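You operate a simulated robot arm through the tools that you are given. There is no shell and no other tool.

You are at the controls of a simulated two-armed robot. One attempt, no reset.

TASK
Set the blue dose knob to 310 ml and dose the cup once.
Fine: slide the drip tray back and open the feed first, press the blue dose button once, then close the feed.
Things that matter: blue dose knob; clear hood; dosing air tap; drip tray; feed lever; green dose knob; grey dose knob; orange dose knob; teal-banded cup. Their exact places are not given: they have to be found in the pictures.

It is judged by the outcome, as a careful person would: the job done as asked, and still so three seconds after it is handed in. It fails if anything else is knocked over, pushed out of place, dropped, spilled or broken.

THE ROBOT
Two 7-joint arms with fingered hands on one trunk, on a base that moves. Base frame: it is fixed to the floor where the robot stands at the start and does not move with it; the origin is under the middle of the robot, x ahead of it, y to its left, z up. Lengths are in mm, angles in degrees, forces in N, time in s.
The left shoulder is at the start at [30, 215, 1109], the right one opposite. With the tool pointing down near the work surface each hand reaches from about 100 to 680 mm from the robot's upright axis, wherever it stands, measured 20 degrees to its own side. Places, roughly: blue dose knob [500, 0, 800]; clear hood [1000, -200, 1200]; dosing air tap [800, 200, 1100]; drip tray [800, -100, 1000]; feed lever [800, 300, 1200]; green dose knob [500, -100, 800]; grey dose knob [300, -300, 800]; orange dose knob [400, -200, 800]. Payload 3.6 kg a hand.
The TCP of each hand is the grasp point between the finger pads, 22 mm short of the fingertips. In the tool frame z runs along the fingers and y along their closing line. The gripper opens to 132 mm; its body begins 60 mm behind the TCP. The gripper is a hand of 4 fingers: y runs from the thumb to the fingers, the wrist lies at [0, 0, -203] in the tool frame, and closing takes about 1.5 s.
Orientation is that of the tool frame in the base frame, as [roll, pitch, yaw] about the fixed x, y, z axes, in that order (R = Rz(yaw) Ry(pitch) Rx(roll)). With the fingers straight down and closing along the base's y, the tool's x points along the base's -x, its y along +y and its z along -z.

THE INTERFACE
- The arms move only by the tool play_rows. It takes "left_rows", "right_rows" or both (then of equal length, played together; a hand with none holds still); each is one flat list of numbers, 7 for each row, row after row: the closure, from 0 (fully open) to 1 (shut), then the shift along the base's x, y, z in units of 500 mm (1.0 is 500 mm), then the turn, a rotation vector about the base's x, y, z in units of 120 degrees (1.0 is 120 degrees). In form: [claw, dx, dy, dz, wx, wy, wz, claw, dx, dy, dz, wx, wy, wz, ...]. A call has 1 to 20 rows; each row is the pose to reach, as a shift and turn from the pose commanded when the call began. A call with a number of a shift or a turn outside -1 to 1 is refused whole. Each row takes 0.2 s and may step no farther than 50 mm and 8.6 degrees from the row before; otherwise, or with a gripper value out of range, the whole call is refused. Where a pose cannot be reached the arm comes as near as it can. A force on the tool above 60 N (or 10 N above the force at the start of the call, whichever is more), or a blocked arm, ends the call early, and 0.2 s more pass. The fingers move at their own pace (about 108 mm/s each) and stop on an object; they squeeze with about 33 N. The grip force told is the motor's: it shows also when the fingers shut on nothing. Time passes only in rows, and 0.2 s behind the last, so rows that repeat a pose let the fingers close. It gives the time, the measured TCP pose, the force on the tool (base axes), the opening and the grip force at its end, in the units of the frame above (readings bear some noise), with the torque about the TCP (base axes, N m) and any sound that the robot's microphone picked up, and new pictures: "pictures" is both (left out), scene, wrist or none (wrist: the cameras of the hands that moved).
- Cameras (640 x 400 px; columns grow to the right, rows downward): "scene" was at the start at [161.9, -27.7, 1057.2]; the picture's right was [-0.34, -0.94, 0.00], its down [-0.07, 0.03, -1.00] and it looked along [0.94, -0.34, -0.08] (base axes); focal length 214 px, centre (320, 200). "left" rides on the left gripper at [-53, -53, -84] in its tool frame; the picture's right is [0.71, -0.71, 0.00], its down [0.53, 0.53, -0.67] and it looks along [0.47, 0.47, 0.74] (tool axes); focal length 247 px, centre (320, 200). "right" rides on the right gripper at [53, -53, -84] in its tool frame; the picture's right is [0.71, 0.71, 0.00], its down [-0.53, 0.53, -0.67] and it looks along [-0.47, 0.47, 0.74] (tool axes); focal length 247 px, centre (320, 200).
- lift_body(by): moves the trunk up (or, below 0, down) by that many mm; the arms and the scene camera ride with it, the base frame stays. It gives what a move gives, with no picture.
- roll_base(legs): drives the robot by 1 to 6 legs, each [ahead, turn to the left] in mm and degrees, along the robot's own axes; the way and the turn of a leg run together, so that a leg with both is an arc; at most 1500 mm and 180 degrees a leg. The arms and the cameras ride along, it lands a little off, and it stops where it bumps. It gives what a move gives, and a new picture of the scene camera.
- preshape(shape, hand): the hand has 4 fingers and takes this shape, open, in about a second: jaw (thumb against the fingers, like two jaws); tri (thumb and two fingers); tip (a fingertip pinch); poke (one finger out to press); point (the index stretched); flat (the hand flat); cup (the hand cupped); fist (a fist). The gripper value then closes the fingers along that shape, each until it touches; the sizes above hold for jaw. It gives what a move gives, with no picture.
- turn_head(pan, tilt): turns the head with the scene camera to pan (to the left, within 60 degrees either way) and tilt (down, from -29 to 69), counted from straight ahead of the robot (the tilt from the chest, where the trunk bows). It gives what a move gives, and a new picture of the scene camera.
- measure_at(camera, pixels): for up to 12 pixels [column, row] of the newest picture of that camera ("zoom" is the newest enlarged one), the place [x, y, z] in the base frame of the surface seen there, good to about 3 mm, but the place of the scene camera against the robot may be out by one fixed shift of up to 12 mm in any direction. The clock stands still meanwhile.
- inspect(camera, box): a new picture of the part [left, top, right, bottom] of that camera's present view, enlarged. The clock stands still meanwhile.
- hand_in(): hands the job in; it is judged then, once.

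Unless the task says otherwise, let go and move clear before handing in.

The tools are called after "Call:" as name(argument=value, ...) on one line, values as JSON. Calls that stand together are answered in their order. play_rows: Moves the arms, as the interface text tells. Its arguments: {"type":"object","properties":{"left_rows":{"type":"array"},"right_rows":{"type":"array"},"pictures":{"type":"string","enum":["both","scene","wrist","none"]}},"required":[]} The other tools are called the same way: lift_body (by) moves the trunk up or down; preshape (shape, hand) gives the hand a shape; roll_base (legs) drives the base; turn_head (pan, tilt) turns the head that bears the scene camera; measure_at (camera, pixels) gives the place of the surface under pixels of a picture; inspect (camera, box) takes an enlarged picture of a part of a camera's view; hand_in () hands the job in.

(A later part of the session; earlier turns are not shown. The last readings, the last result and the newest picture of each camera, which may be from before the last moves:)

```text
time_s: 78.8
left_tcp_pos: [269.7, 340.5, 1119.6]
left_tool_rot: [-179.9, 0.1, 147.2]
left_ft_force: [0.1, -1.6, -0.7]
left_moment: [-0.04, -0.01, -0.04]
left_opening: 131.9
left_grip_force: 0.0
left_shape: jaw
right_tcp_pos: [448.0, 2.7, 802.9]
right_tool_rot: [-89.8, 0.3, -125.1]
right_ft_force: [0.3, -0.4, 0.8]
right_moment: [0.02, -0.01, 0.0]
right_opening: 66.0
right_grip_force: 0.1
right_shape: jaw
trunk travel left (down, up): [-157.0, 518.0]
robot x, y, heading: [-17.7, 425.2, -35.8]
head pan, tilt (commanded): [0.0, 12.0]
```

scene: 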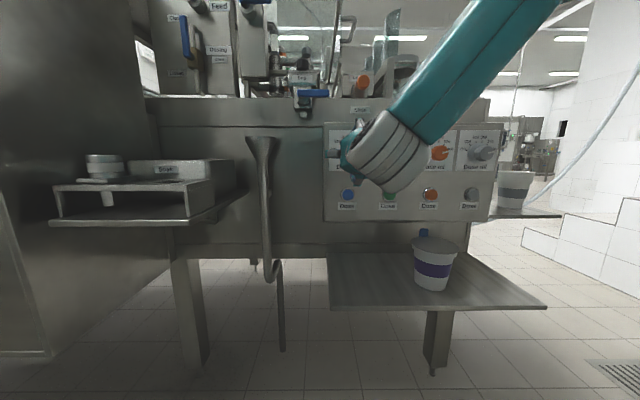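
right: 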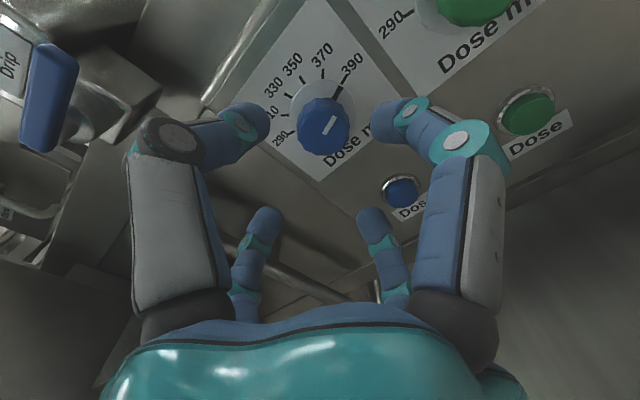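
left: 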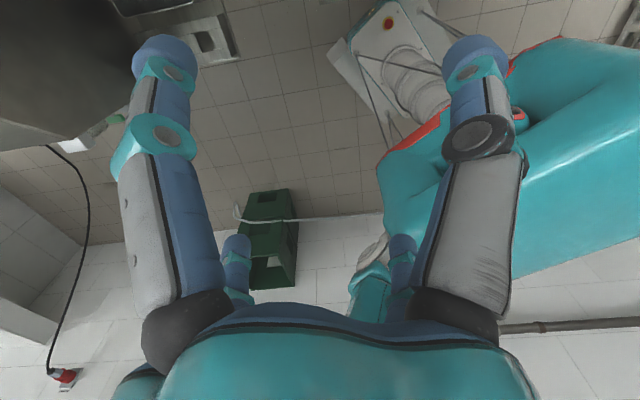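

Centred within ~1 mm. Now advance 60 mm so the fingertips flank the knob, without closing yet.

Call:
play_rows(right_rows=[0.5, 0.0244, -0.0174, 0, 0, 0, 0, 0.5, 0.0489, -0.0348, 0, 0, 0, 0, 0.5, 0.0733, -0.0523, 0, 0, 0, 0, 0.5, 0.0977, -0.0697, 0, 0, 0, 0, 0.5, 0.0977, -0.0697, 0, 0, 0, 0], pictures="both")

```text
time_s: 80.0
left_tcp_pos: [268.7, 340.8, 1121.7]
left_tool_rot: [-179.9, 0.2, 147.2]
left_ft_force: [-0.5, -0.8, 0.4]
left_moment: [0.02, 0.02, 0.0]
left_opening: 131.9
left_grip_force: 0.0
left_shape: jaw
right_tcp_pos: [497.4, -31.1, 804.3]
right_tool_rot: [-89.9, 0.1, -125.0]
right_ft_force: [0.3, -0.6, -0.3]
right_moment: [0.01, -0.02, -0.03]
right_opening: 66.0
right_grip_force: 0.0
right_shape: jaw
trunk travel left (down, up): [-157.0, 518.0]
robot x, y, heading: [-14.7, 429.5, -35.9]
head pan, tilt (commanded): [0.0, 12.0]
```

scene: 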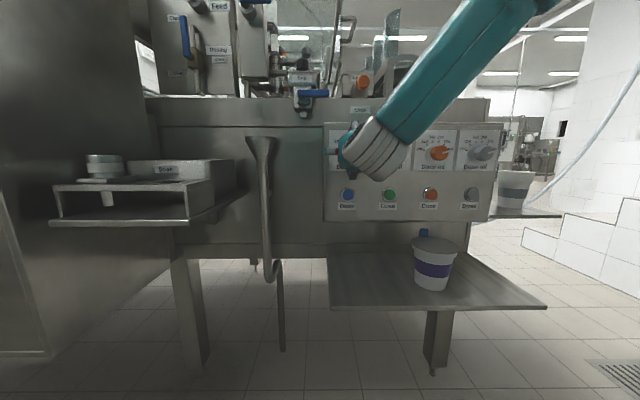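
right: 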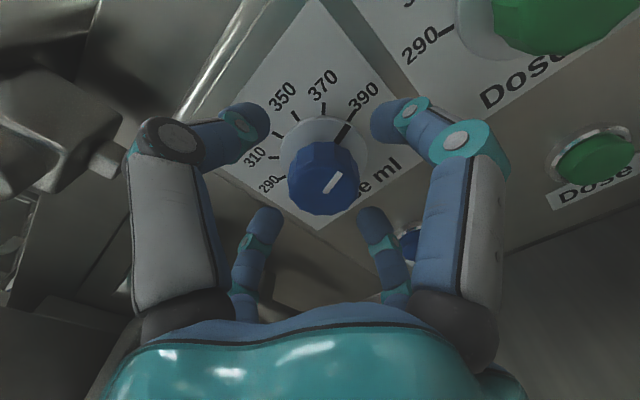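

Fingertips flank the knob at the right depth. Now close on it.

Call:
play_rows(right_rows=[0.6, 0, 0, 0, 0, 0, 0, 0.7, 0, 0, 0, 0, 0, 0, 0.8, 0, 0, 0, 0, 0, 0, 0.9, 0, 0, 0, 0, 0, 0, 1, 0, 0, 0, 0, 0, 0, 1, 0, 0, 0, 0, 0, 0, 1, 0, 0, 0, 0, 0, 0], pictures="wrist")

```text
time_s: 81.6
left_tcp_pos: [269.7, 339.4, 1120.9]
left_tool_rot: [-179.9, 0.0, 147.3]
left_ft_force: [-1.0, 0.4, 0.6]
left_moment: [-0.02, -0.04, -0.02]
left_opening: 131.9
left_grip_force: 0.1
left_shape: jaw
right_tcp_pos: [498.0, -31.6, 804.3]
right_tool_rot: [-89.9, 0.4, -125.1]
right_ft_force: [4.5, -1.5, -0.3]
right_moment: [-0.1, 0.12, 0.05]
right_opening: 26.5
right_grip_force: 32.9
right_shape: jaw
trunk travel left (down, up): [-157.0, 518.0]
robot x, y, heading: [-16.6, 427.0, -35.6]
head pan, tilt (commanded): [0.0, 12.0]
```

right: 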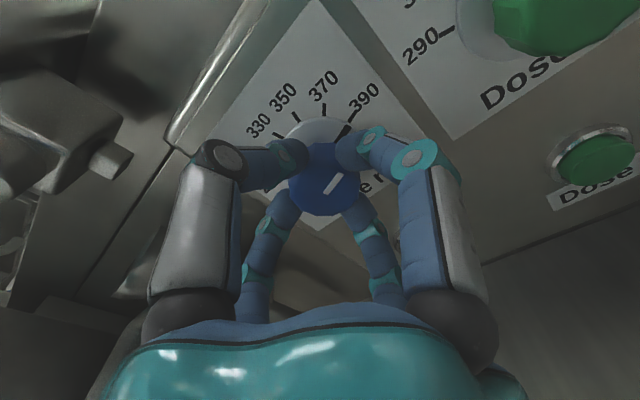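

The knob is gripped (33 N, small side load). I'll turn 40° anticlockwise first and check the pointer follows.

Call:
play_rows(right_rows=[1, 0, 0, 0, -0.0543, 0.0387, 0, 1, 0, 0, 0, -0.1085, 0.0774, 0, 1, 0, 0, 0, -0.1628, 0.1161, 0, 1, 0, 0, 0, -0.2171, 0.1549, 0, 1, 0, 0, 0, -0.2714, 0.1936, 0, 1, 0, 0, 0, -0.2714, 0.1936, 0], pictures="wrist")

Call:
inspect(camera="right", box=[240, 40, 440, 240])

```text
time_s: 83.0
left_tcp_pos: [269.5, 341.5, 1121.0]
left_tool_rot: [-179.8, 0.1, 147.2]
left_ft_force: [-0.1, 0.1, 0.8]
left_moment: [-0.01, -0.03, -0.01]
left_opening: 131.8
left_grip_force: 0.0
left_shape: jaw
right_tcp_pos: [498.2, -29.7, 802.6]
right_tool_rot: [-90.2, -39.9, -124.8]
right_ft_force: [13.0, 4.2, 7.6]
right_moment: [-0.02, -0.1, 0.16]
right_opening: 26.2
right_grip_force: 33.2
right_shape: jaw
trunk travel left (down, up): [-157.0, 518.0]
robot x, y, heading: [-16.2, 424.4, -35.7]
head pan, tilt (commanded): [0.0, 12.0]
```

right: 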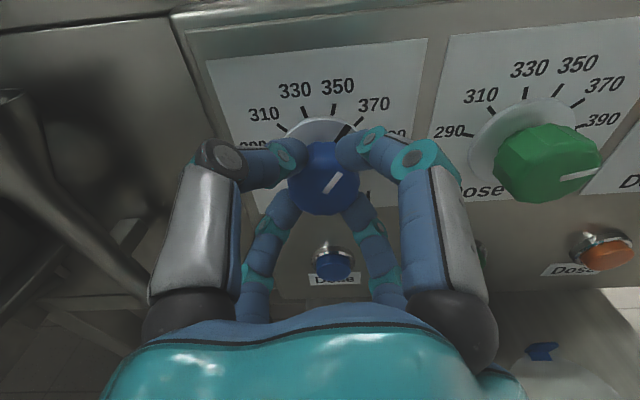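

```text
2.00 times, centred on (340, 140) of right
```

zoom: 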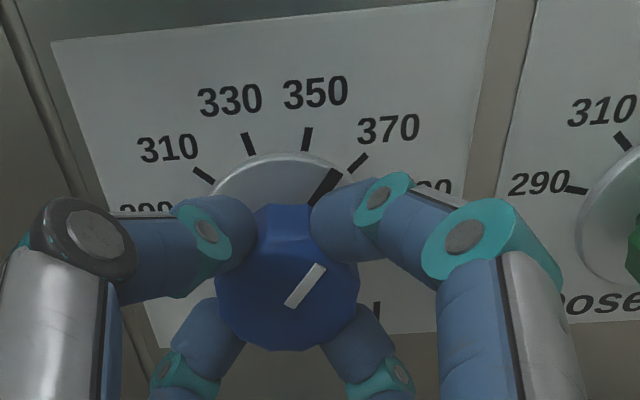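

The pointer has moved to just past 370, so the knob follows the hand. I continue another 64°.

Call:
play_rows(right_rows=[1, 0, 0, 0, -0.0543, 0.0387, 0, 1, 0, 0, 0, -0.1085, 0.0774, 0, 1, 0, 0, 0, -0.1628, 0.1161, 0, 1, 0, 0, 0, -0.2171, 0.1549, 0, 1, 0, 0, 0, -0.2714, 0.1936, 0, 1, 0, 0, 0, -0.3256, 0.2323, 0, 1, 0, 0, 0, -0.3799, 0.271, 0, 1, 0, 0, 0, -0.4342, 0.3097, 0, 1, 0, 0, 0, -0.4342, 0.3097, 0], pictures="wrist")

Call:
inspect(camera="right", box=[240, 40, 440, 240])

```text
time_s: 85.0
left_tcp_pos: [270.8, 343.1, 1119.8]
left_tool_rot: [-179.8, 0.0, 147.2]
left_ft_force: [0.2, -0.2, -0.3]
left_moment: [-0.02, 0.04, -0.03]
left_opening: 131.9
left_grip_force: 0.1
left_shape: jaw
right_tcp_pos: [499.3, -28.9, 799.9]
right_tool_rot: [93.2, -76.0, 51.8]
right_ft_force: [13.1, 19.2, -5.7]
right_moment: [0.03, 0.03, 0.34]
right_opening: 26.3
right_grip_force: 33.4
right_shape: jaw
trunk travel left (down, up): [-157.0, 518.0]
robot x, y, heading: [-17.0, 425.9, -35.9]
head pan, tilt (commanded): [0.0, 12.0]
```

right: 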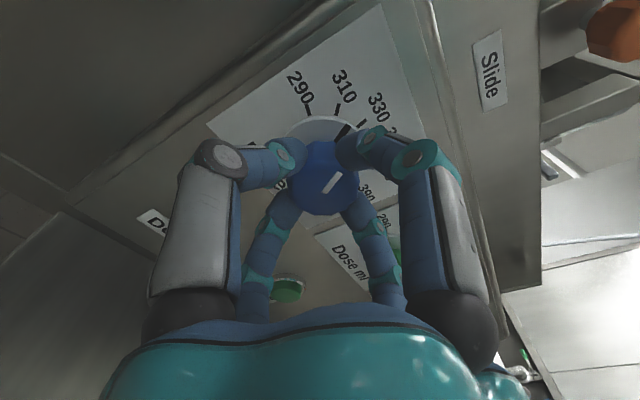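

```text
2.00 times, centred on (340, 140) of right
```

zoom: 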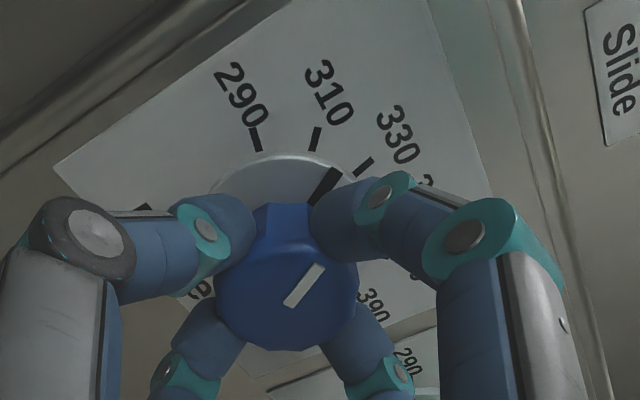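

Working out the ray geometry, the ticks are exactly 30° apart (dial centre u≈-263, z≈801) and the pointer is now ~16° short of 310. I turn 16° more and look.

Call:
play_rows(right_rows=[1, 0, 0, 0, -0.0543, 0.0387, 0, 1, 0, 0, 0, -0.1085, 0.0774, 0, 1, 0, 0, 0, -0.1085, 0.0774, 0], pictures="wrist")

Call:
inspect(camera="right", box=[270, 60, 400, 190])

```text
time_s: 85.8
left_tcp_pos: [270.8, 341.4, 1120.6]
left_tool_rot: [-179.8, 0.1, 147.2]
left_ft_force: [-0.2, -0.5, 0.0]
left_moment: [-0.03, -0.03, -0.01]
left_opening: 132.1
left_grip_force: 0.0
left_shape: jaw
right_tcp_pos: [498.5, -28.9, 799.9]
right_tool_rot: [92.0, -60.1, 53.1]
right_ft_force: [14.3, 19.1, -11.8]
right_moment: [0.09, 0.09, 0.3]
right_opening: 26.2
right_grip_force: 32.9
right_shape: jaw
trunk travel left (down, up): [-157.0, 518.0]
robot x, y, heading: [-20.0, 427.4, -35.7]
head pan, tilt (commanded): [0.0, 12.0]
```

right: 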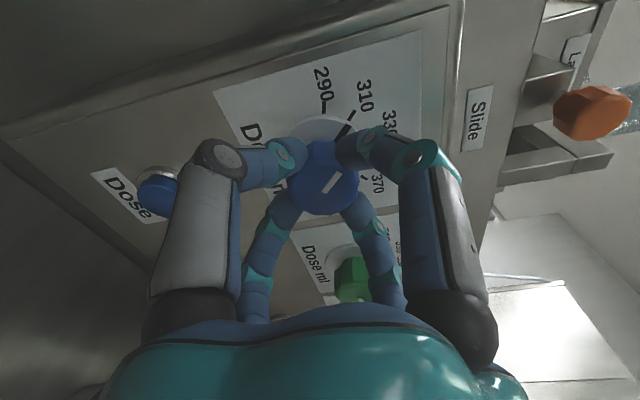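

```text
3.08 times, centred on (335, 125) of right
```

zoom: 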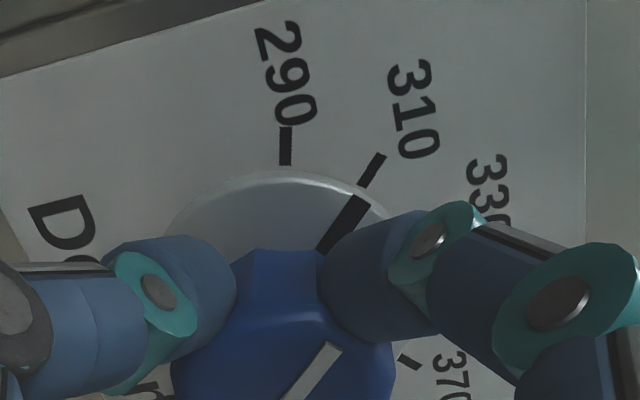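

The pointer now lines up with the 310 tick (pointer at (349,125), tick at (352,116); computed within ~1 ml). I release the knob and back off straight.

Call:
play_rows(right_rows=[0.8, 0, 0, 0, 0, 0, 0, 0.6, 0, 0, 0, 0, 0, 0, 0.5, 0, 0, 0, 0, 0, 0, 0.5, 0, 0, 0, 0, 0, 0, 0.5, -0.0244, 0.0174, 0, 0, 0, 0, 0.5, -0.0489, 0.0348, 0, 0, 0, 0, 0.5, -0.0733, 0.0523, 0, 0, 0, 0, 0.5, -0.0977, 0.0697, 0, 0, 0, 0, 0.5, -0.1303, 0.0929, 0, 0, 0, 0, 0.5, -0.1303, 0.0929, 0, 0, 0, 0], pictures="wrist")

Call:
inspect(camera="right", box=[250, 30, 400, 180])

```text
time_s: 88.0
left_tcp_pos: [269.3, 341.1, 1121.2]
left_tool_rot: [-179.9, 0.1, 147.2]
left_ft_force: [0.1, -0.1, 0.2]
left_moment: [-0.02, -0.04, 0.03]
left_opening: 132.3
left_grip_force: 0.0
left_shape: jaw
right_tcp_pos: [432.4, 14.4, 803.2]
right_tool_rot: [91.2, -60.3, 53.4]
right_ft_force: [0.4, -0.3, -0.1]
right_moment: [-0.02, 0.0, 0.0]
right_opening: 65.4
right_grip_force: 0.2
right_shape: jaw
trunk travel left (down, up): [-157.0, 518.0]
robot x, y, heading: [-18.7, 426.5, -35.8]
head pan, tilt (commanded): [0.0, 12.0]
```

right: 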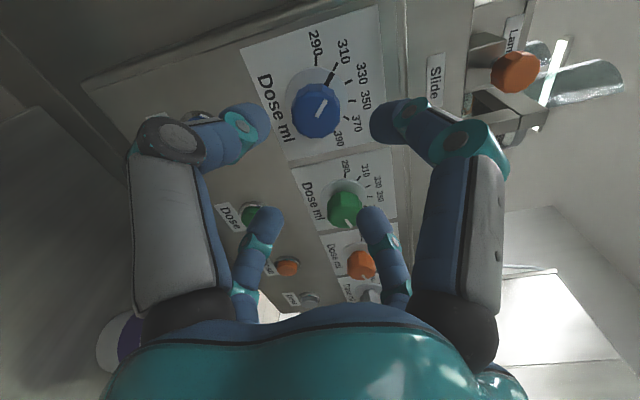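

```text
2.67 times, centred on (325, 105) of right
```

zoom: 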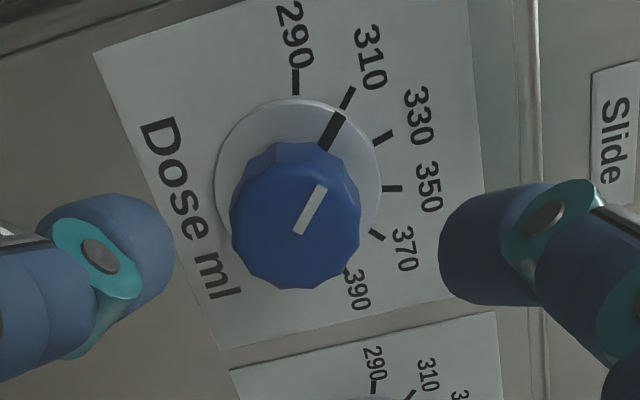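

The blue pointer is on 310. Now the tray: I move the right hand a little back/right out of the way and bring the left hand to a horizontal, fingers-left pose in front of the black tray knob.

Call:
play_rows(right_rows=[0.5, -0.0244, 0.0174, 0, 0, 0, 0, 0.5, -0.0489, 0.0348, 0, 0, 0, 0, 0.5, -0.0605, 0.0186, 0, 0, 0, 0, 0.5, -0.0722, 0.0023, 0, 0, 0, 0, 0.5, -0.0838, -0.014, 0, 0, 0, 0, 0.5, -0.0954, -0.0303, 0, 0, 0, 0, 0.5, -0.0954, -0.0303, 0, 0, 0, 0, 0.5, -0.0954, -0.0303, 0, 0, 0, 0], pictures="none")

Call:
play_rows(left_rows=[0.5, 0.0417, -0.0417, -0.0175, -0.0351, -0.0518, -0.0015, 0.5, 0.0834, -0.0833, -0.035, -0.0702, -0.1035, -0.003, 0.5, 0.1252, -0.125, -0.0525, -0.1053, -0.1553, -0.0044, 0.5, 0.1669, -0.1666, -0.07, -0.1403, -0.207, -0.0059, 0.5, 0.2086, -0.2083, -0.0875, -0.1754, -0.2588, -0.0074, 0.5, 0.2503, -0.2499, -0.105, -0.2105, -0.3105, -0.0089, 0.5, 0.292, -0.2916, -0.1225, -0.2456, -0.3623, -0.0103, 0.5, 0.3337, -0.3332, -0.14, -0.2807, -0.414, -0.0118, 0.5, 0.3755, -0.3749, -0.1575, -0.3158, -0.4658, -0.0133, 0.5, 0.4172, -0.4165, -0.175, -0.3508, -0.5175, -0.0148, 0.5, 0.4589, -0.4582, -0.1925, -0.3859, -0.5693, -0.0162, 0.5, 0.5006, -0.4998, -0.21, -0.421, -0.621, -0.0177, 0.5, 0.5006, -0.4998, -0.21, -0.421, -0.621, -0.0177], pictures="both")

```text
time_s: 89.8
left_tcp_pos: [268.5, 340.5, 1120.0]
left_tool_rot: [-179.9, 0.1, 147.1]
left_ft_force: [-0.3, -0.3, -0.3]
left_moment: [-0.02, 0.03, 0.01]
left_opening: 132.1
left_grip_force: 0.1
left_shape: jaw
right_tcp_pos: [383.6, -0.2, 802.3]
right_tool_rot: [91.1, -60.2, 53.5]
right_ft_force: [1.1, 0.5, 1.5]
right_moment: [-0.01, -0.02, -0.04]
right_opening: 65.6
right_grip_force: 0.0
right_shape: jaw
trunk travel left (down, up): [-157.0, 518.0]
robot x, y, heading: [-16.2, 422.4, -35.6]
head pan, tilt (commanded): [0.0, 12.0]
```

```text
time_s: 92.6
left_tcp_pos: [521.6, 88.7, 1013.9]
left_tool_rot: [-1.2, 89.8, -36.8]
left_ft_force: [-0.2, 0.0, 0.3]
left_moment: [-0.01, -0.01, -0.01]
left_opening: 66.4
left_grip_force: 0.0
left_shape: jaw
right_tcp_pos: [384.3, -1.8, 801.7]
right_tool_rot: [91.0, -60.3, 53.5]
right_ft_force: [-0.5, -0.9, -0.3]
right_moment: [0.0, 0.02, 0.0]
right_opening: 65.7
right_grip_force: 0.1
right_shape: jaw
trunk travel left (down, up): [-157.0, 518.0]
robot x, y, heading: [-12.6, 429.7, -35.6]
head pan, tilt (commanded): [0.0, 12.0]
```

scene: 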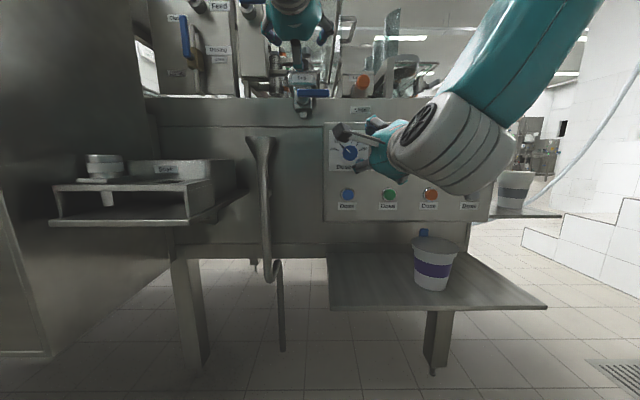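
left: 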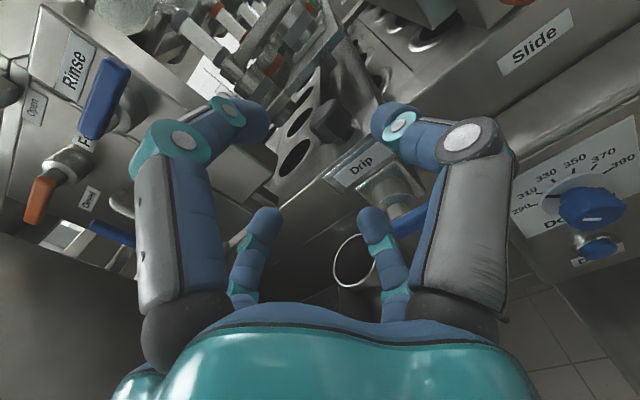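

The left hand reached the pose cleanly; its camera shows the black tray knob at (330,120) and the Drip label at (355,172). Measure these with the left camera.

Call:
inspect(camera="left", box=[250, 40, 430, 240])

Call:
measure_at(camera="left", pixels=[[330, 108], [322, 125], [340, 125], [330, 135], [345, 150], [325, 150], [365, 165], [345, 180], [390, 190], [310, 100], [405, 225], [375, 215]])

```text
2.00 times, centred on (340, 140) of left
```

zoom: 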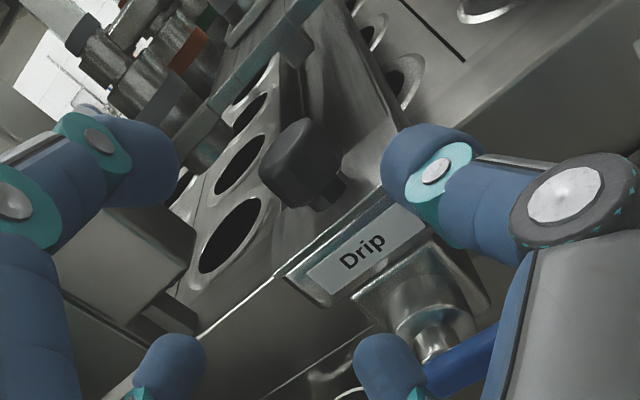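

```text
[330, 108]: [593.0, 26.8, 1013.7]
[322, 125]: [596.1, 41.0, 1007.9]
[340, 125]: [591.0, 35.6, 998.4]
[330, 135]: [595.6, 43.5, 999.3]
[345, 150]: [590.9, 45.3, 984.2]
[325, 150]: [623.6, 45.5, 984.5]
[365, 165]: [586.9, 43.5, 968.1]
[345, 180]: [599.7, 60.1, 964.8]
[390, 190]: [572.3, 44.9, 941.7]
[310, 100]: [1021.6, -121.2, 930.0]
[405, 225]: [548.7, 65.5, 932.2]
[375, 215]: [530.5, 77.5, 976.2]
```

The 4 digits sit in a cross, so a horizontal grasp would hit the tray block; pushing with one finger is better. I'll preshape the left hand to "poke" and see which finger sticks out.

Call:
preshape(hand="left", shape="poke")

Call:
inspect(camera="left", box=[0, 0, 640, 400])

Call:
inspect(camera="scene", box=[220, 0, 380, 100])

```text
time_s: 93.5
left_tcp_pos: [522.6, 89.9, 1013.4]
left_tool_rot: [-0.3, 89.8, -35.9]
left_ft_force: [-0.3, 0.6, -0.5]
left_moment: [0.02, -0.02, 0.02]
left_opening: 0.2
left_grip_force: 0.0
left_shape: poke
right_tcp_pos: [384.3, -0.4, 802.3]
right_tool_rot: [91.1, -60.4, 53.5]
right_ft_force: [-0.2, 0.6, -0.7]
right_moment: [0.02, 0.01, 0.02]
right_opening: 65.6
right_grip_force: 0.1
right_shape: jaw
trunk travel left (down, up): [-157.0, 518.0]
robot x, y, heading: [-21.2, 428.2, -35.7]
head pan, tilt (commanded): [0.0, 12.0]
```

```text
1.00 times, centred on (320, 200) of left (not enlarged: the box is as wide or as high as the picture)
```

zoom: 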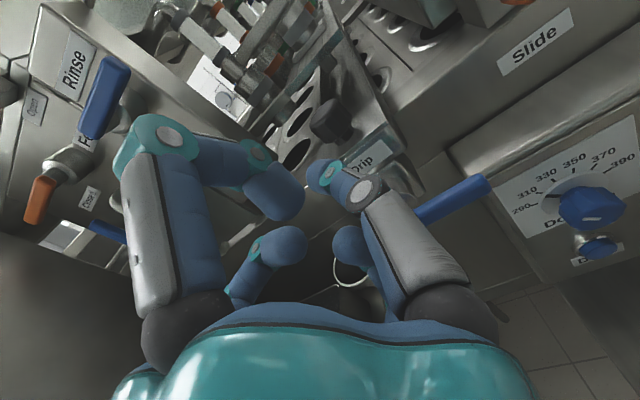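

```text
4.00 times, centred on (300, 50) of scene
```

zoom: 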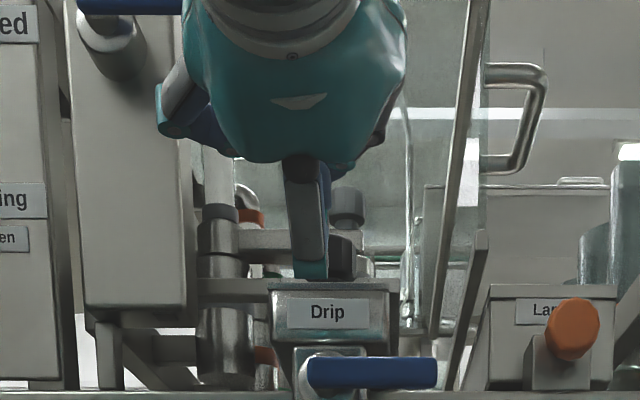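

In poke the extended fingertip lies on the tool axis, ~22 mm ahead of the TCP. I'll roll the left hand thumb-up (so pushing sideways doesn't load the finger's flexion) and shift right of the tray knob.

Call:
play_rows(left_rows=[0, -0.0061, -0.0061, 0.0049, -0.0555, 0.0396, 0, 0, -0.0122, -0.0122, 0.0098, -0.111, 0.0792, 0, 0, -0.0183, -0.0183, 0.0147, -0.1665, 0.1188, 0, 0, -0.0244, -0.0244, 0.0196, -0.222, 0.1584, 0, 0, -0.0305, -0.0305, 0.0245, -0.2775, 0.198, 0, 0, -0.0365, -0.0365, 0.0295, -0.333, 0.2375, 0, 0, -0.0426, -0.0426, 0.0344, -0.3886, 0.2771, 0, 0, -0.0487, -0.0487, 0.0393, -0.4441, 0.3167, 0, 0, -0.0548, -0.0548, 0.0442, -0.4996, 0.3563, 0, 0, -0.0609, -0.0609, 0.0491, -0.5551, 0.3959, 0, 0, -0.067, -0.067, 0.054, -0.6106, 0.4355, 0, 0, -0.067, -0.067, 0.054, -0.6106, 0.4355, 0], pictures="both")

```text
time_s: 96.1
left_tcp_pos: [484.9, 56.1, 1041.8]
left_tool_rot: [-90.0, -0.1, -125.2]
left_ft_force: [0.8, -0.4, 0.7]
left_moment: [0.0, -0.03, 0.01]
left_opening: 0.2
left_grip_force: 0.1
left_shape: poke
right_tcp_pos: [383.9, -0.3, 801.9]
right_tool_rot: [91.2, -60.3, 53.5]
right_ft_force: [-0.3, 0.7, 0.2]
right_moment: [0.03, -0.01, 0.01]
right_opening: 65.5
right_grip_force: 0.0
right_shape: jaw
trunk travel left (down, up): [-157.0, 518.0]
robot x, y, heading: [-16.8, 426.9, -35.8]
head pan, tilt (commanded): [0.0, 12.0]
```

scene: 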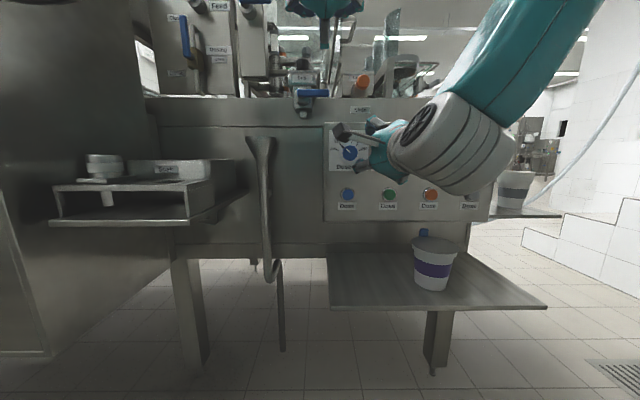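
left: 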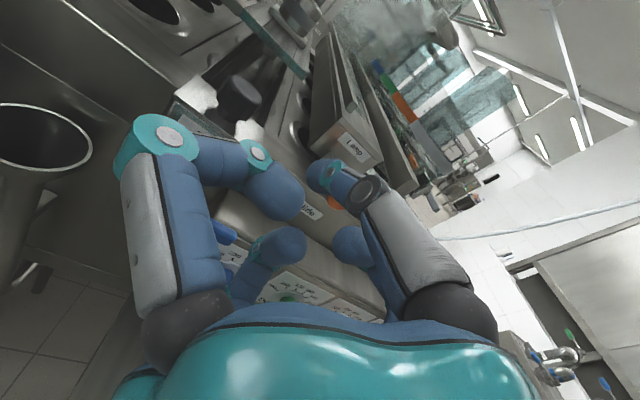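

Thumb-up roll reached. Now pitch the hand 45° downward and bring the fingertip to the right of the black knob, still ~45 mm above the tray block.

Call:
play_rows(left_rows=[0, 0.007, -0.0121, 0.016, 0.0363, 0.0509, 0, 0, 0.0139, -0.0241, 0.032, 0.0726, 0.1018, 0, 0, 0.0209, -0.0362, 0.048, 0.1089, 0.1527, 0, 0, 0.0279, -0.0483, 0.064, 0.1452, 0.2035, 0, 0, 0.0348, -0.0603, 0.08, 0.1815, 0.2544, 0, 0, 0.0418, -0.0724, 0.096, 0.2178, 0.3053, 0, 0, 0.0757, -0.0965, 0.08, 0.2178, 0.3053, 0, 0, 0.1095, -0.1207, 0.064, 0.2178, 0.3053, 0, 0, 0.1434, -0.1448, 0.0472, 0.2178, 0.3053, 0, 0, 0.1434, -0.1448, 0.0472, 0.2178, 0.3053, 0], pictures="both")

```text
time_s: 98.3
left_tcp_pos: [543.9, 32.1, 1055.0]
left_tool_rot: [-134.9, -0.1, -124.4]
left_ft_force: [-0.1, -0.2, -0.1]
left_moment: [-0.04, -0.01, 0.01]
left_opening: 0.2
left_grip_force: 0.1
left_shape: poke
left hand out of reach, approached as far as the arm can: row 6, 7, 8, 9, 10
right_tcp_pos: [382.9, -0.1, 801.5]
right_tool_rot: [91.0, -60.3, 53.6]
right_ft_force: [0.0, 0.2, 1.2]
right_moment: [-0.03, 0.01, -0.02]
right_opening: 65.4
right_grip_force: 0.1
right_shape: jaw
trunk travel left (down, up): [-157.0, 518.0]
robot x, y, heading: [-19.8, 427.4, -35.5]
head pan, tilt (commanded): [0.0, 12.0]
```

scene: 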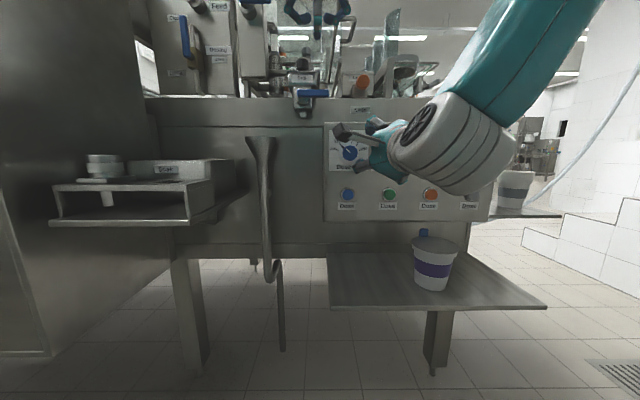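
left: 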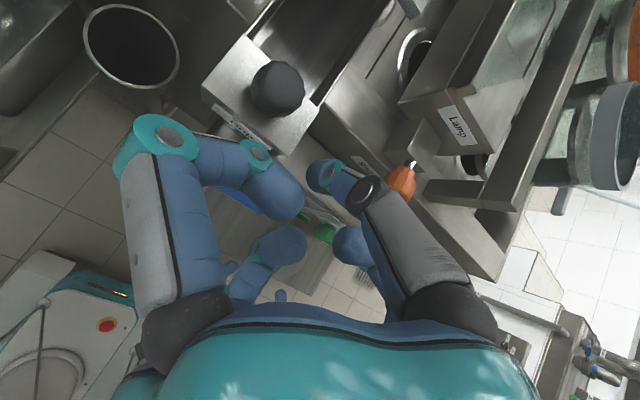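

45° is just past the wrist's limit here. I'll ease the pitch to ~32° and shift to the right of the black knob (at (277,90)), then forward.

Call:
play_rows(left_rows=[0, -0.0174, -0.0244, 0.0, -0.0315, -0.0441, 0, 0, -0.0348, -0.0488, 0.0, -0.0629, -0.0882, 0, 0, -0.0061, -0.0693, -0.003, -0.0629, -0.0882, 0, 0, 0.0226, -0.0898, -0.006, -0.0629, -0.0882, 0, 0, 0.0226, -0.0898, -0.006, -0.0629, -0.0882, 0], pictures="both")

```text
time_s: 99.7
left_tcp_pos: [580.3, 6.1, 1063.9]
left_tool_rot: [-121.4, -1.4, -122.2]
left_ft_force: [0.5, 0.2, -0.2]
left_moment: [0.01, 0.01, -0.02]
left_opening: 0.3
left_grip_force: 0.1
left_shape: poke
left hand out of reach, approached as far as the arm can: row 4, 5
right_tcp_pos: [384.0, -0.6, 803.0]
right_tool_rot: [91.0, -60.3, 53.5]
right_ft_force: [0.2, -0.5, -0.8]
right_moment: [-0.01, 0.0, 0.0]
right_opening: 65.4
right_grip_force: 0.1
right_shape: jaw
trunk travel left (down, up): [-157.0, 518.0]
robot x, y, heading: [-20.0, 425.7, -35.9]
head pan, tilt (commanded): [0.0, 12.0]
stopped in row 5 (left hand): the arm was blocked; the commanded pose is now the measured one
```

scene: 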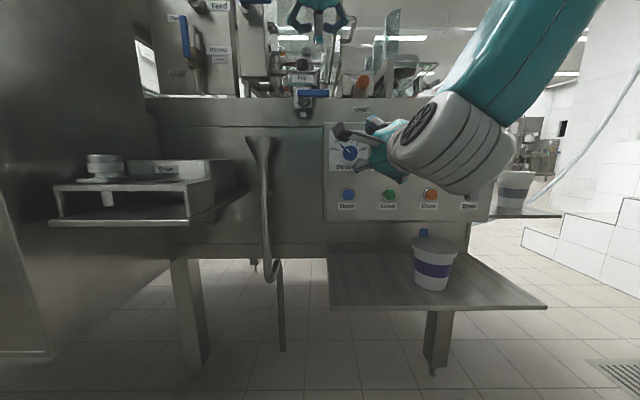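
left: 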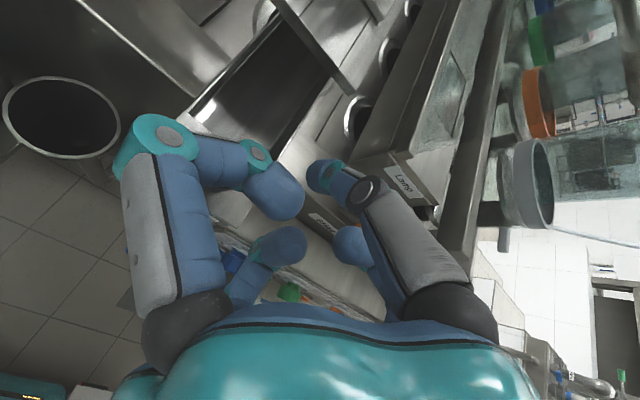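

The arm reports blocked in this roll (no contact force). I'll retreat from the tray, go back to the fingers-left roll that worked well, and try the "tip" pinch shape to grip the knob from left and right instead.

Call:
play_rows(left_rows=[0, -0.0407, 0.029, 0.01, 0, 0, 0, 0, -0.0814, 0.0581, 0.02, 0, 0, 0, 0, -0.1221, 0.0871, 0.03, 0, 0, 0, 0, -0.1628, 0.1161, 0.04, 0, 0, 0, 0, -0.1628, 0.1161, 0.04, 0, 0, 0], pictures="both")

```text
time_s: 100.9
left_tcp_pos: [493.6, 61.7, 1080.4]
left_tool_rot: [-121.6, -1.0, -122.6]
left_ft_force: [0.7, -0.2, -0.2]
left_moment: [0.02, 0.01, 0.02]
left_opening: 0.0
left_grip_force: 0.1
left_shape: poke
right_tcp_pos: [382.6, -0.9, 803.3]
right_tool_rot: [91.1, -60.3, 53.5]
right_ft_force: [-0.1, -0.6, 0.3]
right_moment: [0.02, 0.0, 0.02]
right_opening: 65.7
right_grip_force: 0.0
right_shape: jaw
trunk travel left (down, up): [-157.0, 518.0]
robot x, y, heading: [-15.7, 428.5, -35.8]
head pan, tilt (commanded): [0.0, 12.0]
```

scene: 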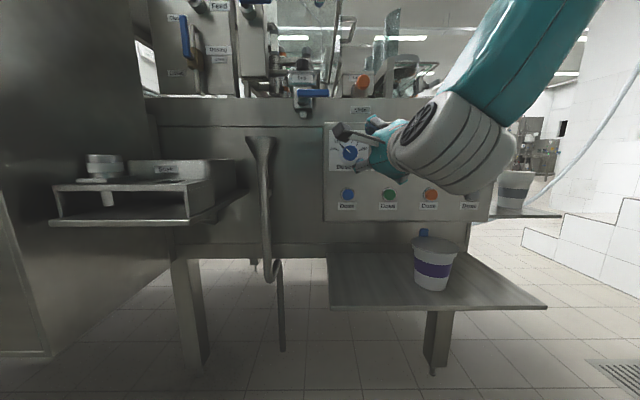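
left: 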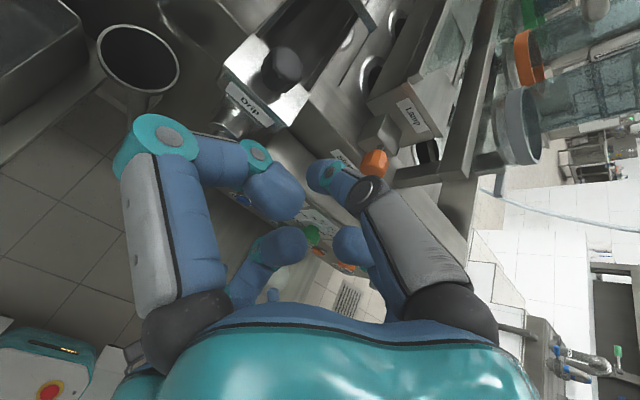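

The tray is untouched. Now rotate the left hand back to fingers-left with ~40° downward pitch, centred on the knob's line, and take the tip shape.

Call:
play_rows(left_rows=[0, 0.0075, 0.003, -0.001, 0.0491, -0.0274, -0.0416, 0, 0.0149, 0.0059, -0.002, 0.0982, -0.0547, -0.0833, 0, 0.0224, 0.0089, -0.003, 0.1473, -0.0821, -0.1249, 0, 0.0298, 0.0119, -0.004, 0.1964, -0.1095, -0.1665, 0, 0.0373, 0.0148, -0.005, 0.2455, -0.1368, -0.2082, 0, 0.0447, 0.0178, -0.005, 0.2945, -0.1642, -0.2498, 0, 0.0522, 0.0207, -0.006, 0.3436, -0.1915, -0.2915, 0, 0.0596, 0.0237, -0.007, 0.3927, -0.2189, -0.3331, 0, 0.0671, 0.0267, -0.008, 0.4418, -0.2463, -0.3747, 0, 0.0745, 0.0296, -0.009, 0.4909, -0.2736, -0.4164, 0, 0.082, 0.0326, -0.01, 0.54, -0.301, -0.458, 0, 0.082, 0.0326, -0.01, 0.54, -0.301, -0.458], pictures="none")

Call:
preshape(hand="left", shape="tip")

Call:
inspect(camera="left", box=[0, 0, 640, 400])

```text
time_s: 103.5
left_tcp_pos: [536.9, 77.0, 1075.2]
left_tool_rot: [-179.8, 50.0, 145.2]
left_ft_force: [-0.2, 0.0, 0.5]
left_moment: [0.01, -0.03, -0.01]
left_opening: 0.0
left_grip_force: 0.0
left_shape: poke
right_tcp_pos: [383.1, -1.0, 804.3]
right_tool_rot: [90.9, -60.2, 53.5]
right_ft_force: [0.3, -0.3, 0.1]
right_moment: [-0.03, -0.03, -0.01]
right_opening: 65.4
right_grip_force: 0.0
right_shape: jaw
trunk travel left (down, up): [-157.0, 518.0]
robot x, y, heading: [-14.3, 429.5, -35.8]
head pan, tilt (commanded): [0.0, 12.0]
```

```text
time_s: 104.4
left_tcp_pos: [535.2, 77.3, 1075.9]
left_tool_rot: [-179.5, 49.9, 145.3]
left_ft_force: [0.6, 0.4, 0.5]
left_moment: [0.01, -0.01, -0.01]
left_opening: 132.0
left_grip_force: 0.1
left_shape: tip
right_tcp_pos: [384.1, -1.8, 803.0]
right_tool_rot: [90.9, -60.2, 53.5]
right_ft_force: [0.3, 0.8, 0.4]
right_moment: [-0.01, -0.01, 0.01]
right_opening: 65.6
right_grip_force: 0.0
right_shape: jaw
trunk travel left (down, up): [-157.0, 518.0]
robot x, y, heading: [-17.9, 429.5, -35.8]
head pan, tilt (commanded): [0.0, 12.0]
```

```text
1.00 times, centred on (320, 200) of left (not enlarged: the box is as wide or as high as the picture)
```

zoom: 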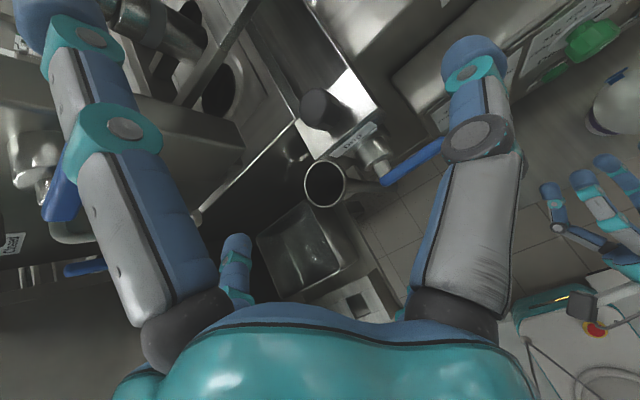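

Tip shape splays another digit toward the rinse handle, so I'll go back to poke in this roll (fingers-left, 40° down), staging the fingertip to the right of the black knob (now at (325,108)).

Call:
preshape(hand="left", shape="poke")

Call:
play_rows(left_rows=[0, -0.0323, -0.0453, 0, 0, 0, 0, 0, -0.0646, -0.0906, -0.01, 0, 0, 0, 0, -0.0265, -0.1178, -0.025, 0, 0, 0, 0, 0.0117, -0.145, -0.035, 0, 0, 0, 0, 0.0498, -0.1722, -0.044, 0, 0, 0, 0, 0.0498, -0.1722, -0.044, 0, 0, 0], pictures="both")

```text
time_s: 105.3
left_tcp_pos: [535.2, 77.0, 1076.5]
left_tool_rot: [-179.4, 49.9, 145.3]
left_ft_force: [-0.3, 0.2, -0.2]
left_moment: [0.02, 0.03, 0.0]
left_opening: 0.0
left_grip_force: 0.0
left_shape: poke
right_tcp_pos: [383.5, -1.7, 803.7]
right_tool_rot: [91.0, -60.3, 53.5]
right_ft_force: [0.6, -0.6, -0.1]
right_moment: [0.0, -0.02, 0.01]
right_opening: 65.7
right_grip_force: 0.1
right_shape: jaw
trunk travel left (down, up): [-157.0, 518.0]
robot x, y, heading: [-15.5, 426.6, -35.8]
head pan, tilt (commanded): [0.0, 12.0]
```

```text
time_s: 106.9
left_tcp_pos: [574.0, 26.3, 1059.5]
left_tool_rot: [-177.3, 50.5, 149.2]
left_ft_force: [0.0, 0.2, 0.3]
left_moment: [0.03, -0.01, 0.02]
left_opening: 0.0
left_grip_force: 0.1
left_shape: poke
left hand out of reach, approached as far as the arm can: row 4, 5, 6
right_tcp_pos: [383.5, -0.5, 804.4]
right_tool_rot: [91.0, -60.3, 53.6]
right_ft_force: [0.7, -0.2, 0.5]
right_moment: [0.01, -0.01, 0.0]
right_opening: 65.3
right_grip_force: 0.0
right_shape: jaw
trunk travel left (down, up): [-157.0, 518.0]
robot x, y, heading: [-18.6, 429.7, -35.7]
head pan, tilt (commanded): [0.0, 12.0]
stopped in row 6 (left hand): the arm was blocked; the commanded pose is now the measured one
```

scene: 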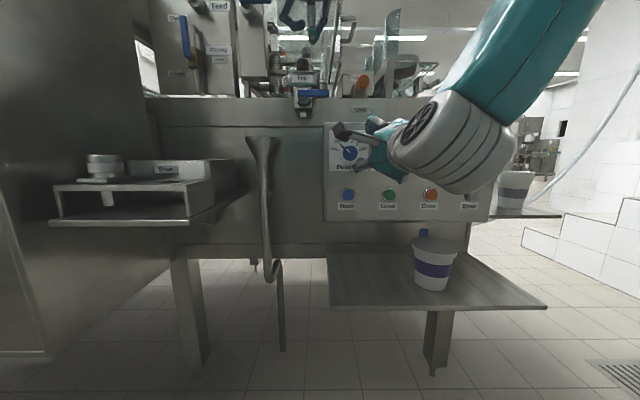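
left: 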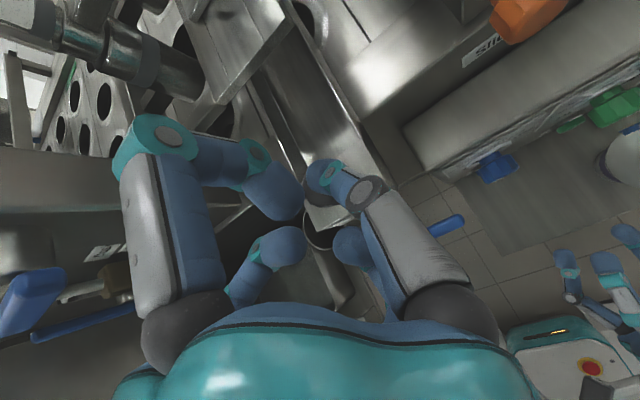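

The left wrist is at its full reach (~645 mm from the shoulder) because the trunk is low. I'll draw the left hand back, move the right hand aside, and raise the trunk 220 mm for the tray and feed work.

Call:
play_rows(left_rows=[0, -0.0407, 0.029, 0.01, 0, 0, 0, 0, -0.0814, 0.0581, 0.02, 0, 0, 0, 0, -0.1221, 0.0871, 0.02, 0, 0, 0, 0, -0.1628, 0.1161, 0.02, 0, 0, 0, 0, -0.1628, 0.1161, 0.02, 0, 0, 0], right_rows=[0.5, -0.0348, -0.0488, 0, 0, 0, 0, 0.5, -0.0697, -0.0977, 0, 0, 0, 0, 0.5, -0.1045, -0.1465, 0, 0, 0, 0, 0.5, -0.1394, -0.1954, 0, 0, 0, 0, 0.5, -0.1394, -0.1954, 0, 0, 0, 0], pictures="both")

```text
time_s: 108.3
left_tcp_pos: [546.0, 53.7, 1114.7]
left_tool_rot: [-174.3, 50.6, 154.5]
left_ft_force: [-0.4, -0.8, 0.4]
left_moment: [0.01, 0.01, 0.01]
left_opening: 0.0
left_grip_force: 0.0
left_shape: poke
left hand out of reach, approached as far as the arm can: row 1, 2, 3, 4, 5
right_tcp_pos: [341.0, -34.2, 812.9]
right_tool_rot: [91.1, -60.4, 53.1]
right_ft_force: [-0.1, 0.3, 0.4]
right_moment: [-0.01, 0.0, 0.01]
right_opening: 65.7
right_grip_force: 0.0
right_shape: jaw
right hand out of reach, approached as far as the arm can: row 2, 3, 4, 5
trunk travel left (down, up): [-157.0, 518.0]
robot x, y, heading: [-16.3, 432.2, -35.7]
head pan, tilt (commanded): [0.0, 12.0]
stopped in row 5 (left hand): the arm was blocked; the commanded pose is now the measured one
```

scene: 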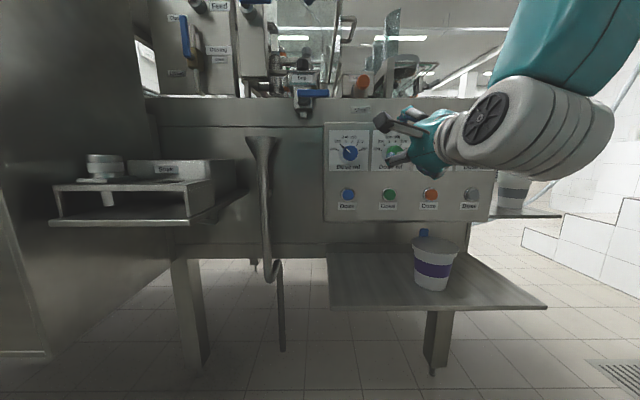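
right: 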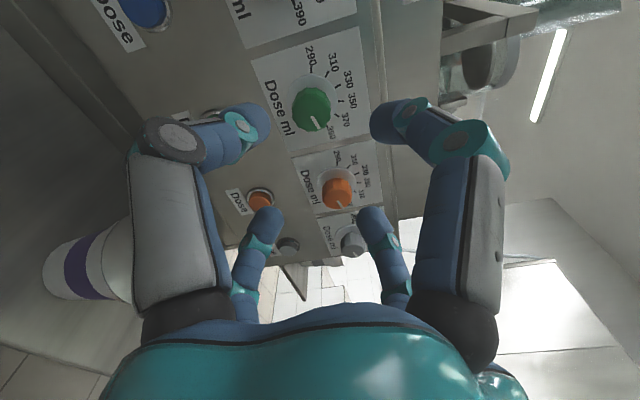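
left: 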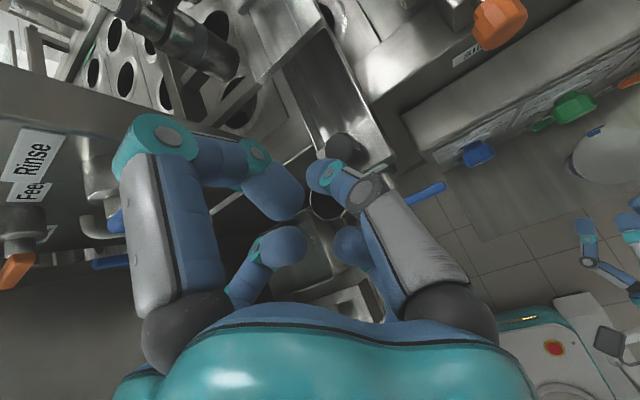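

The left arm still reports blocked although the tool feels no force; I want to see where its elbow is.

Call:
turn_head(pan=45, tilt=10)

```text
time_s: 109.4
left_tcp_pos: [545.8, 52.7, 1113.8]
left_tool_rot: [-174.3, 50.5, 154.5]
left_ft_force: [0.2, 0.1, 0.4]
left_moment: [0.0, 0.06, 0.02]
left_opening: 0.0
left_grip_force: 0.0
left_shape: poke
right_tcp_pos: [342.1, -34.0, 812.8]
right_tool_rot: [91.0, -60.3, 53.1]
right_ft_force: [0.8, 0.4, -0.2]
right_moment: [0.01, -0.02, -0.02]
right_opening: 65.9
right_grip_force: 0.0
right_shape: jaw
trunk travel left (down, up): [-157.0, 518.0]
robot x, y, heading: [-16.7, 429.2, -35.5]
head pan, tilt (commanded): [45.0, 10.0]
```

scene: 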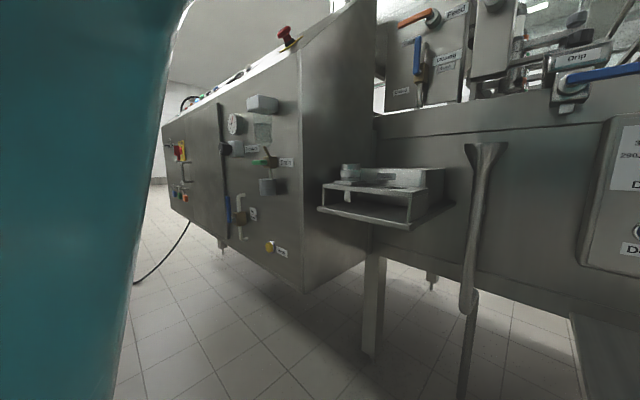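

The left side is clear, so the elbow must be up near the head. I'll move the left hand outward (left) to free it.

Call:
play_rows(left_rows=[0, 0.02, 0.06, 0, 0, 0, 0, 0, 0.03, 0.12, 0, 0, 0, 0, 0, 0.02, 0.19, 0, 0, 0, 0, 0, 0.0, 0.25, 0, 0, 0, 0, 0, 0.0, 0.25, 0, 0, 0, 0], pictures="both")

```text
time_s: 110.6
left_tcp_pos: [575.9, 106.8, 1160.7]
left_tool_rot: [-174.8, 50.4, 154.0]
left_ft_force: [0.0, 0.3, 0.1]
left_moment: [-0.03, 0.01, 0.04]
left_opening: 0.0
left_grip_force: 0.0
left_shape: poke
left hand out of reach, approached as far as the arm can: row 1, 2, 3, 4, 5
right_tcp_pos: [342.2, -33.9, 813.9]
right_tool_rot: [91.1, -60.3, 53.1]
right_ft_force: [0.4, -0.5, -0.8]
right_moment: [0.01, 0.01, 0.02]
right_opening: 65.4
right_grip_force: 0.0
right_shape: jaw
trunk travel left (down, up): [-157.0, 518.0]
robot x, y, heading: [-16.0, 428.6, -35.7]
head pan, tilt (commanded): [45.0, 10.0]
```

scene: 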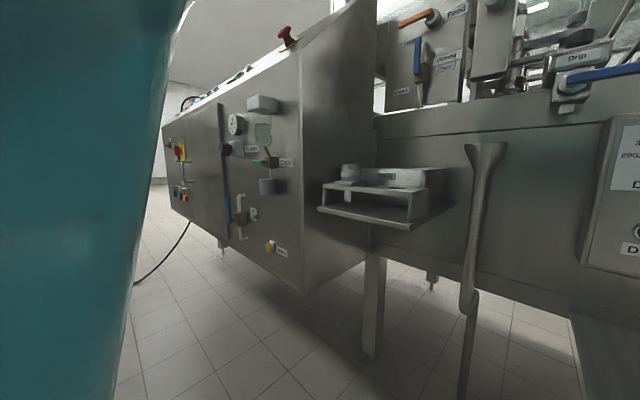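
left: 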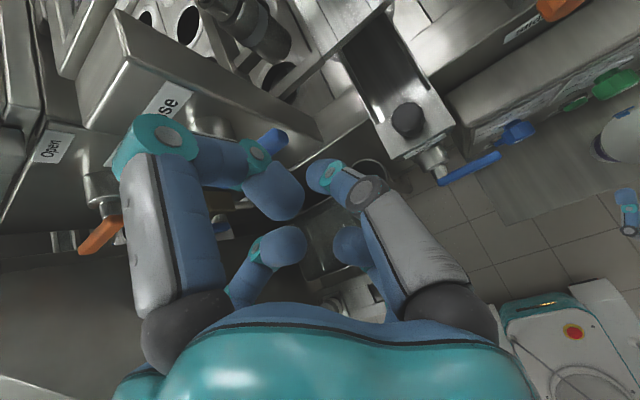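

The left arm is fully stretched (~655 mm) near the rinse handle (blue at (270,140)). I'll retract it straight toward its shoulder: back, left and down.

Call:
play_rows(left_rows=[0, -0.0463, 0.0501, -0.03, 0, 0, 0, 0, -0.0926, 0.1001, -0.07, 0, 0, 0, 0, -0.1389, 0.1502, -0.12, 0, 0, 0, 0, -0.1852, 0.2002, -0.18, 0, 0, 0, 0, -0.22, 0.25, -0.24, 0, 0, 0, 0, -0.22, 0.25, -0.24, 0, 0, 0], pictures="both")

```text
time_s: 112.0
left_tcp_pos: [557.5, 105.5, 1169.0]
left_tool_rot: [-174.7, 50.4, 154.0]
left_ft_force: [0.4, -1.0, 0.1]
left_moment: [-0.01, -0.02, 0.01]
left_opening: 0.1
left_grip_force: 0.1
left_shape: poke
left hand out of reach, approached as far as the arm can: row 1, 2, 3, 4, 5, 6
right_tcp_pos: [341.1, -34.5, 814.3]
right_tool_rot: [91.0, -60.2, 53.1]
right_ft_force: [-0.2, 1.0, -1.0]
right_moment: [0.04, -0.01, 0.01]
right_opening: 65.5
right_grip_force: 0.1
right_shape: jaw
trunk travel left (down, up): [-157.0, 518.0]
robot x, y, heading: [-19.9, 430.0, -35.4]
head pan, tilt (commanded): [45.0, 10.0]
```

scene: 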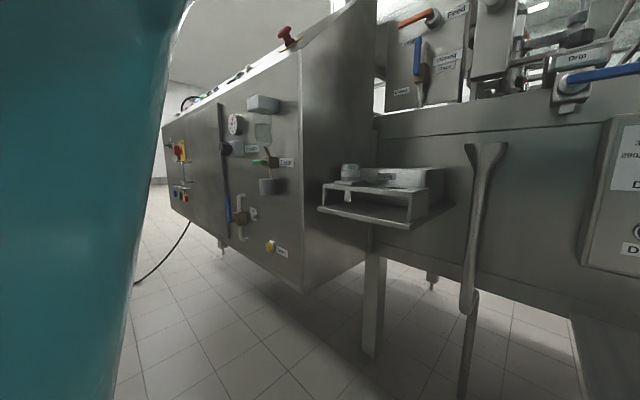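
left: 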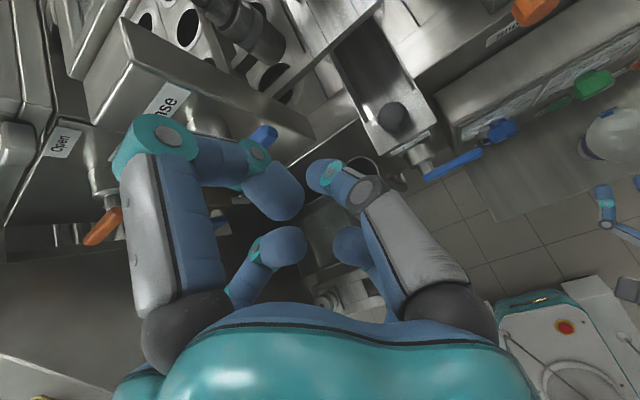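

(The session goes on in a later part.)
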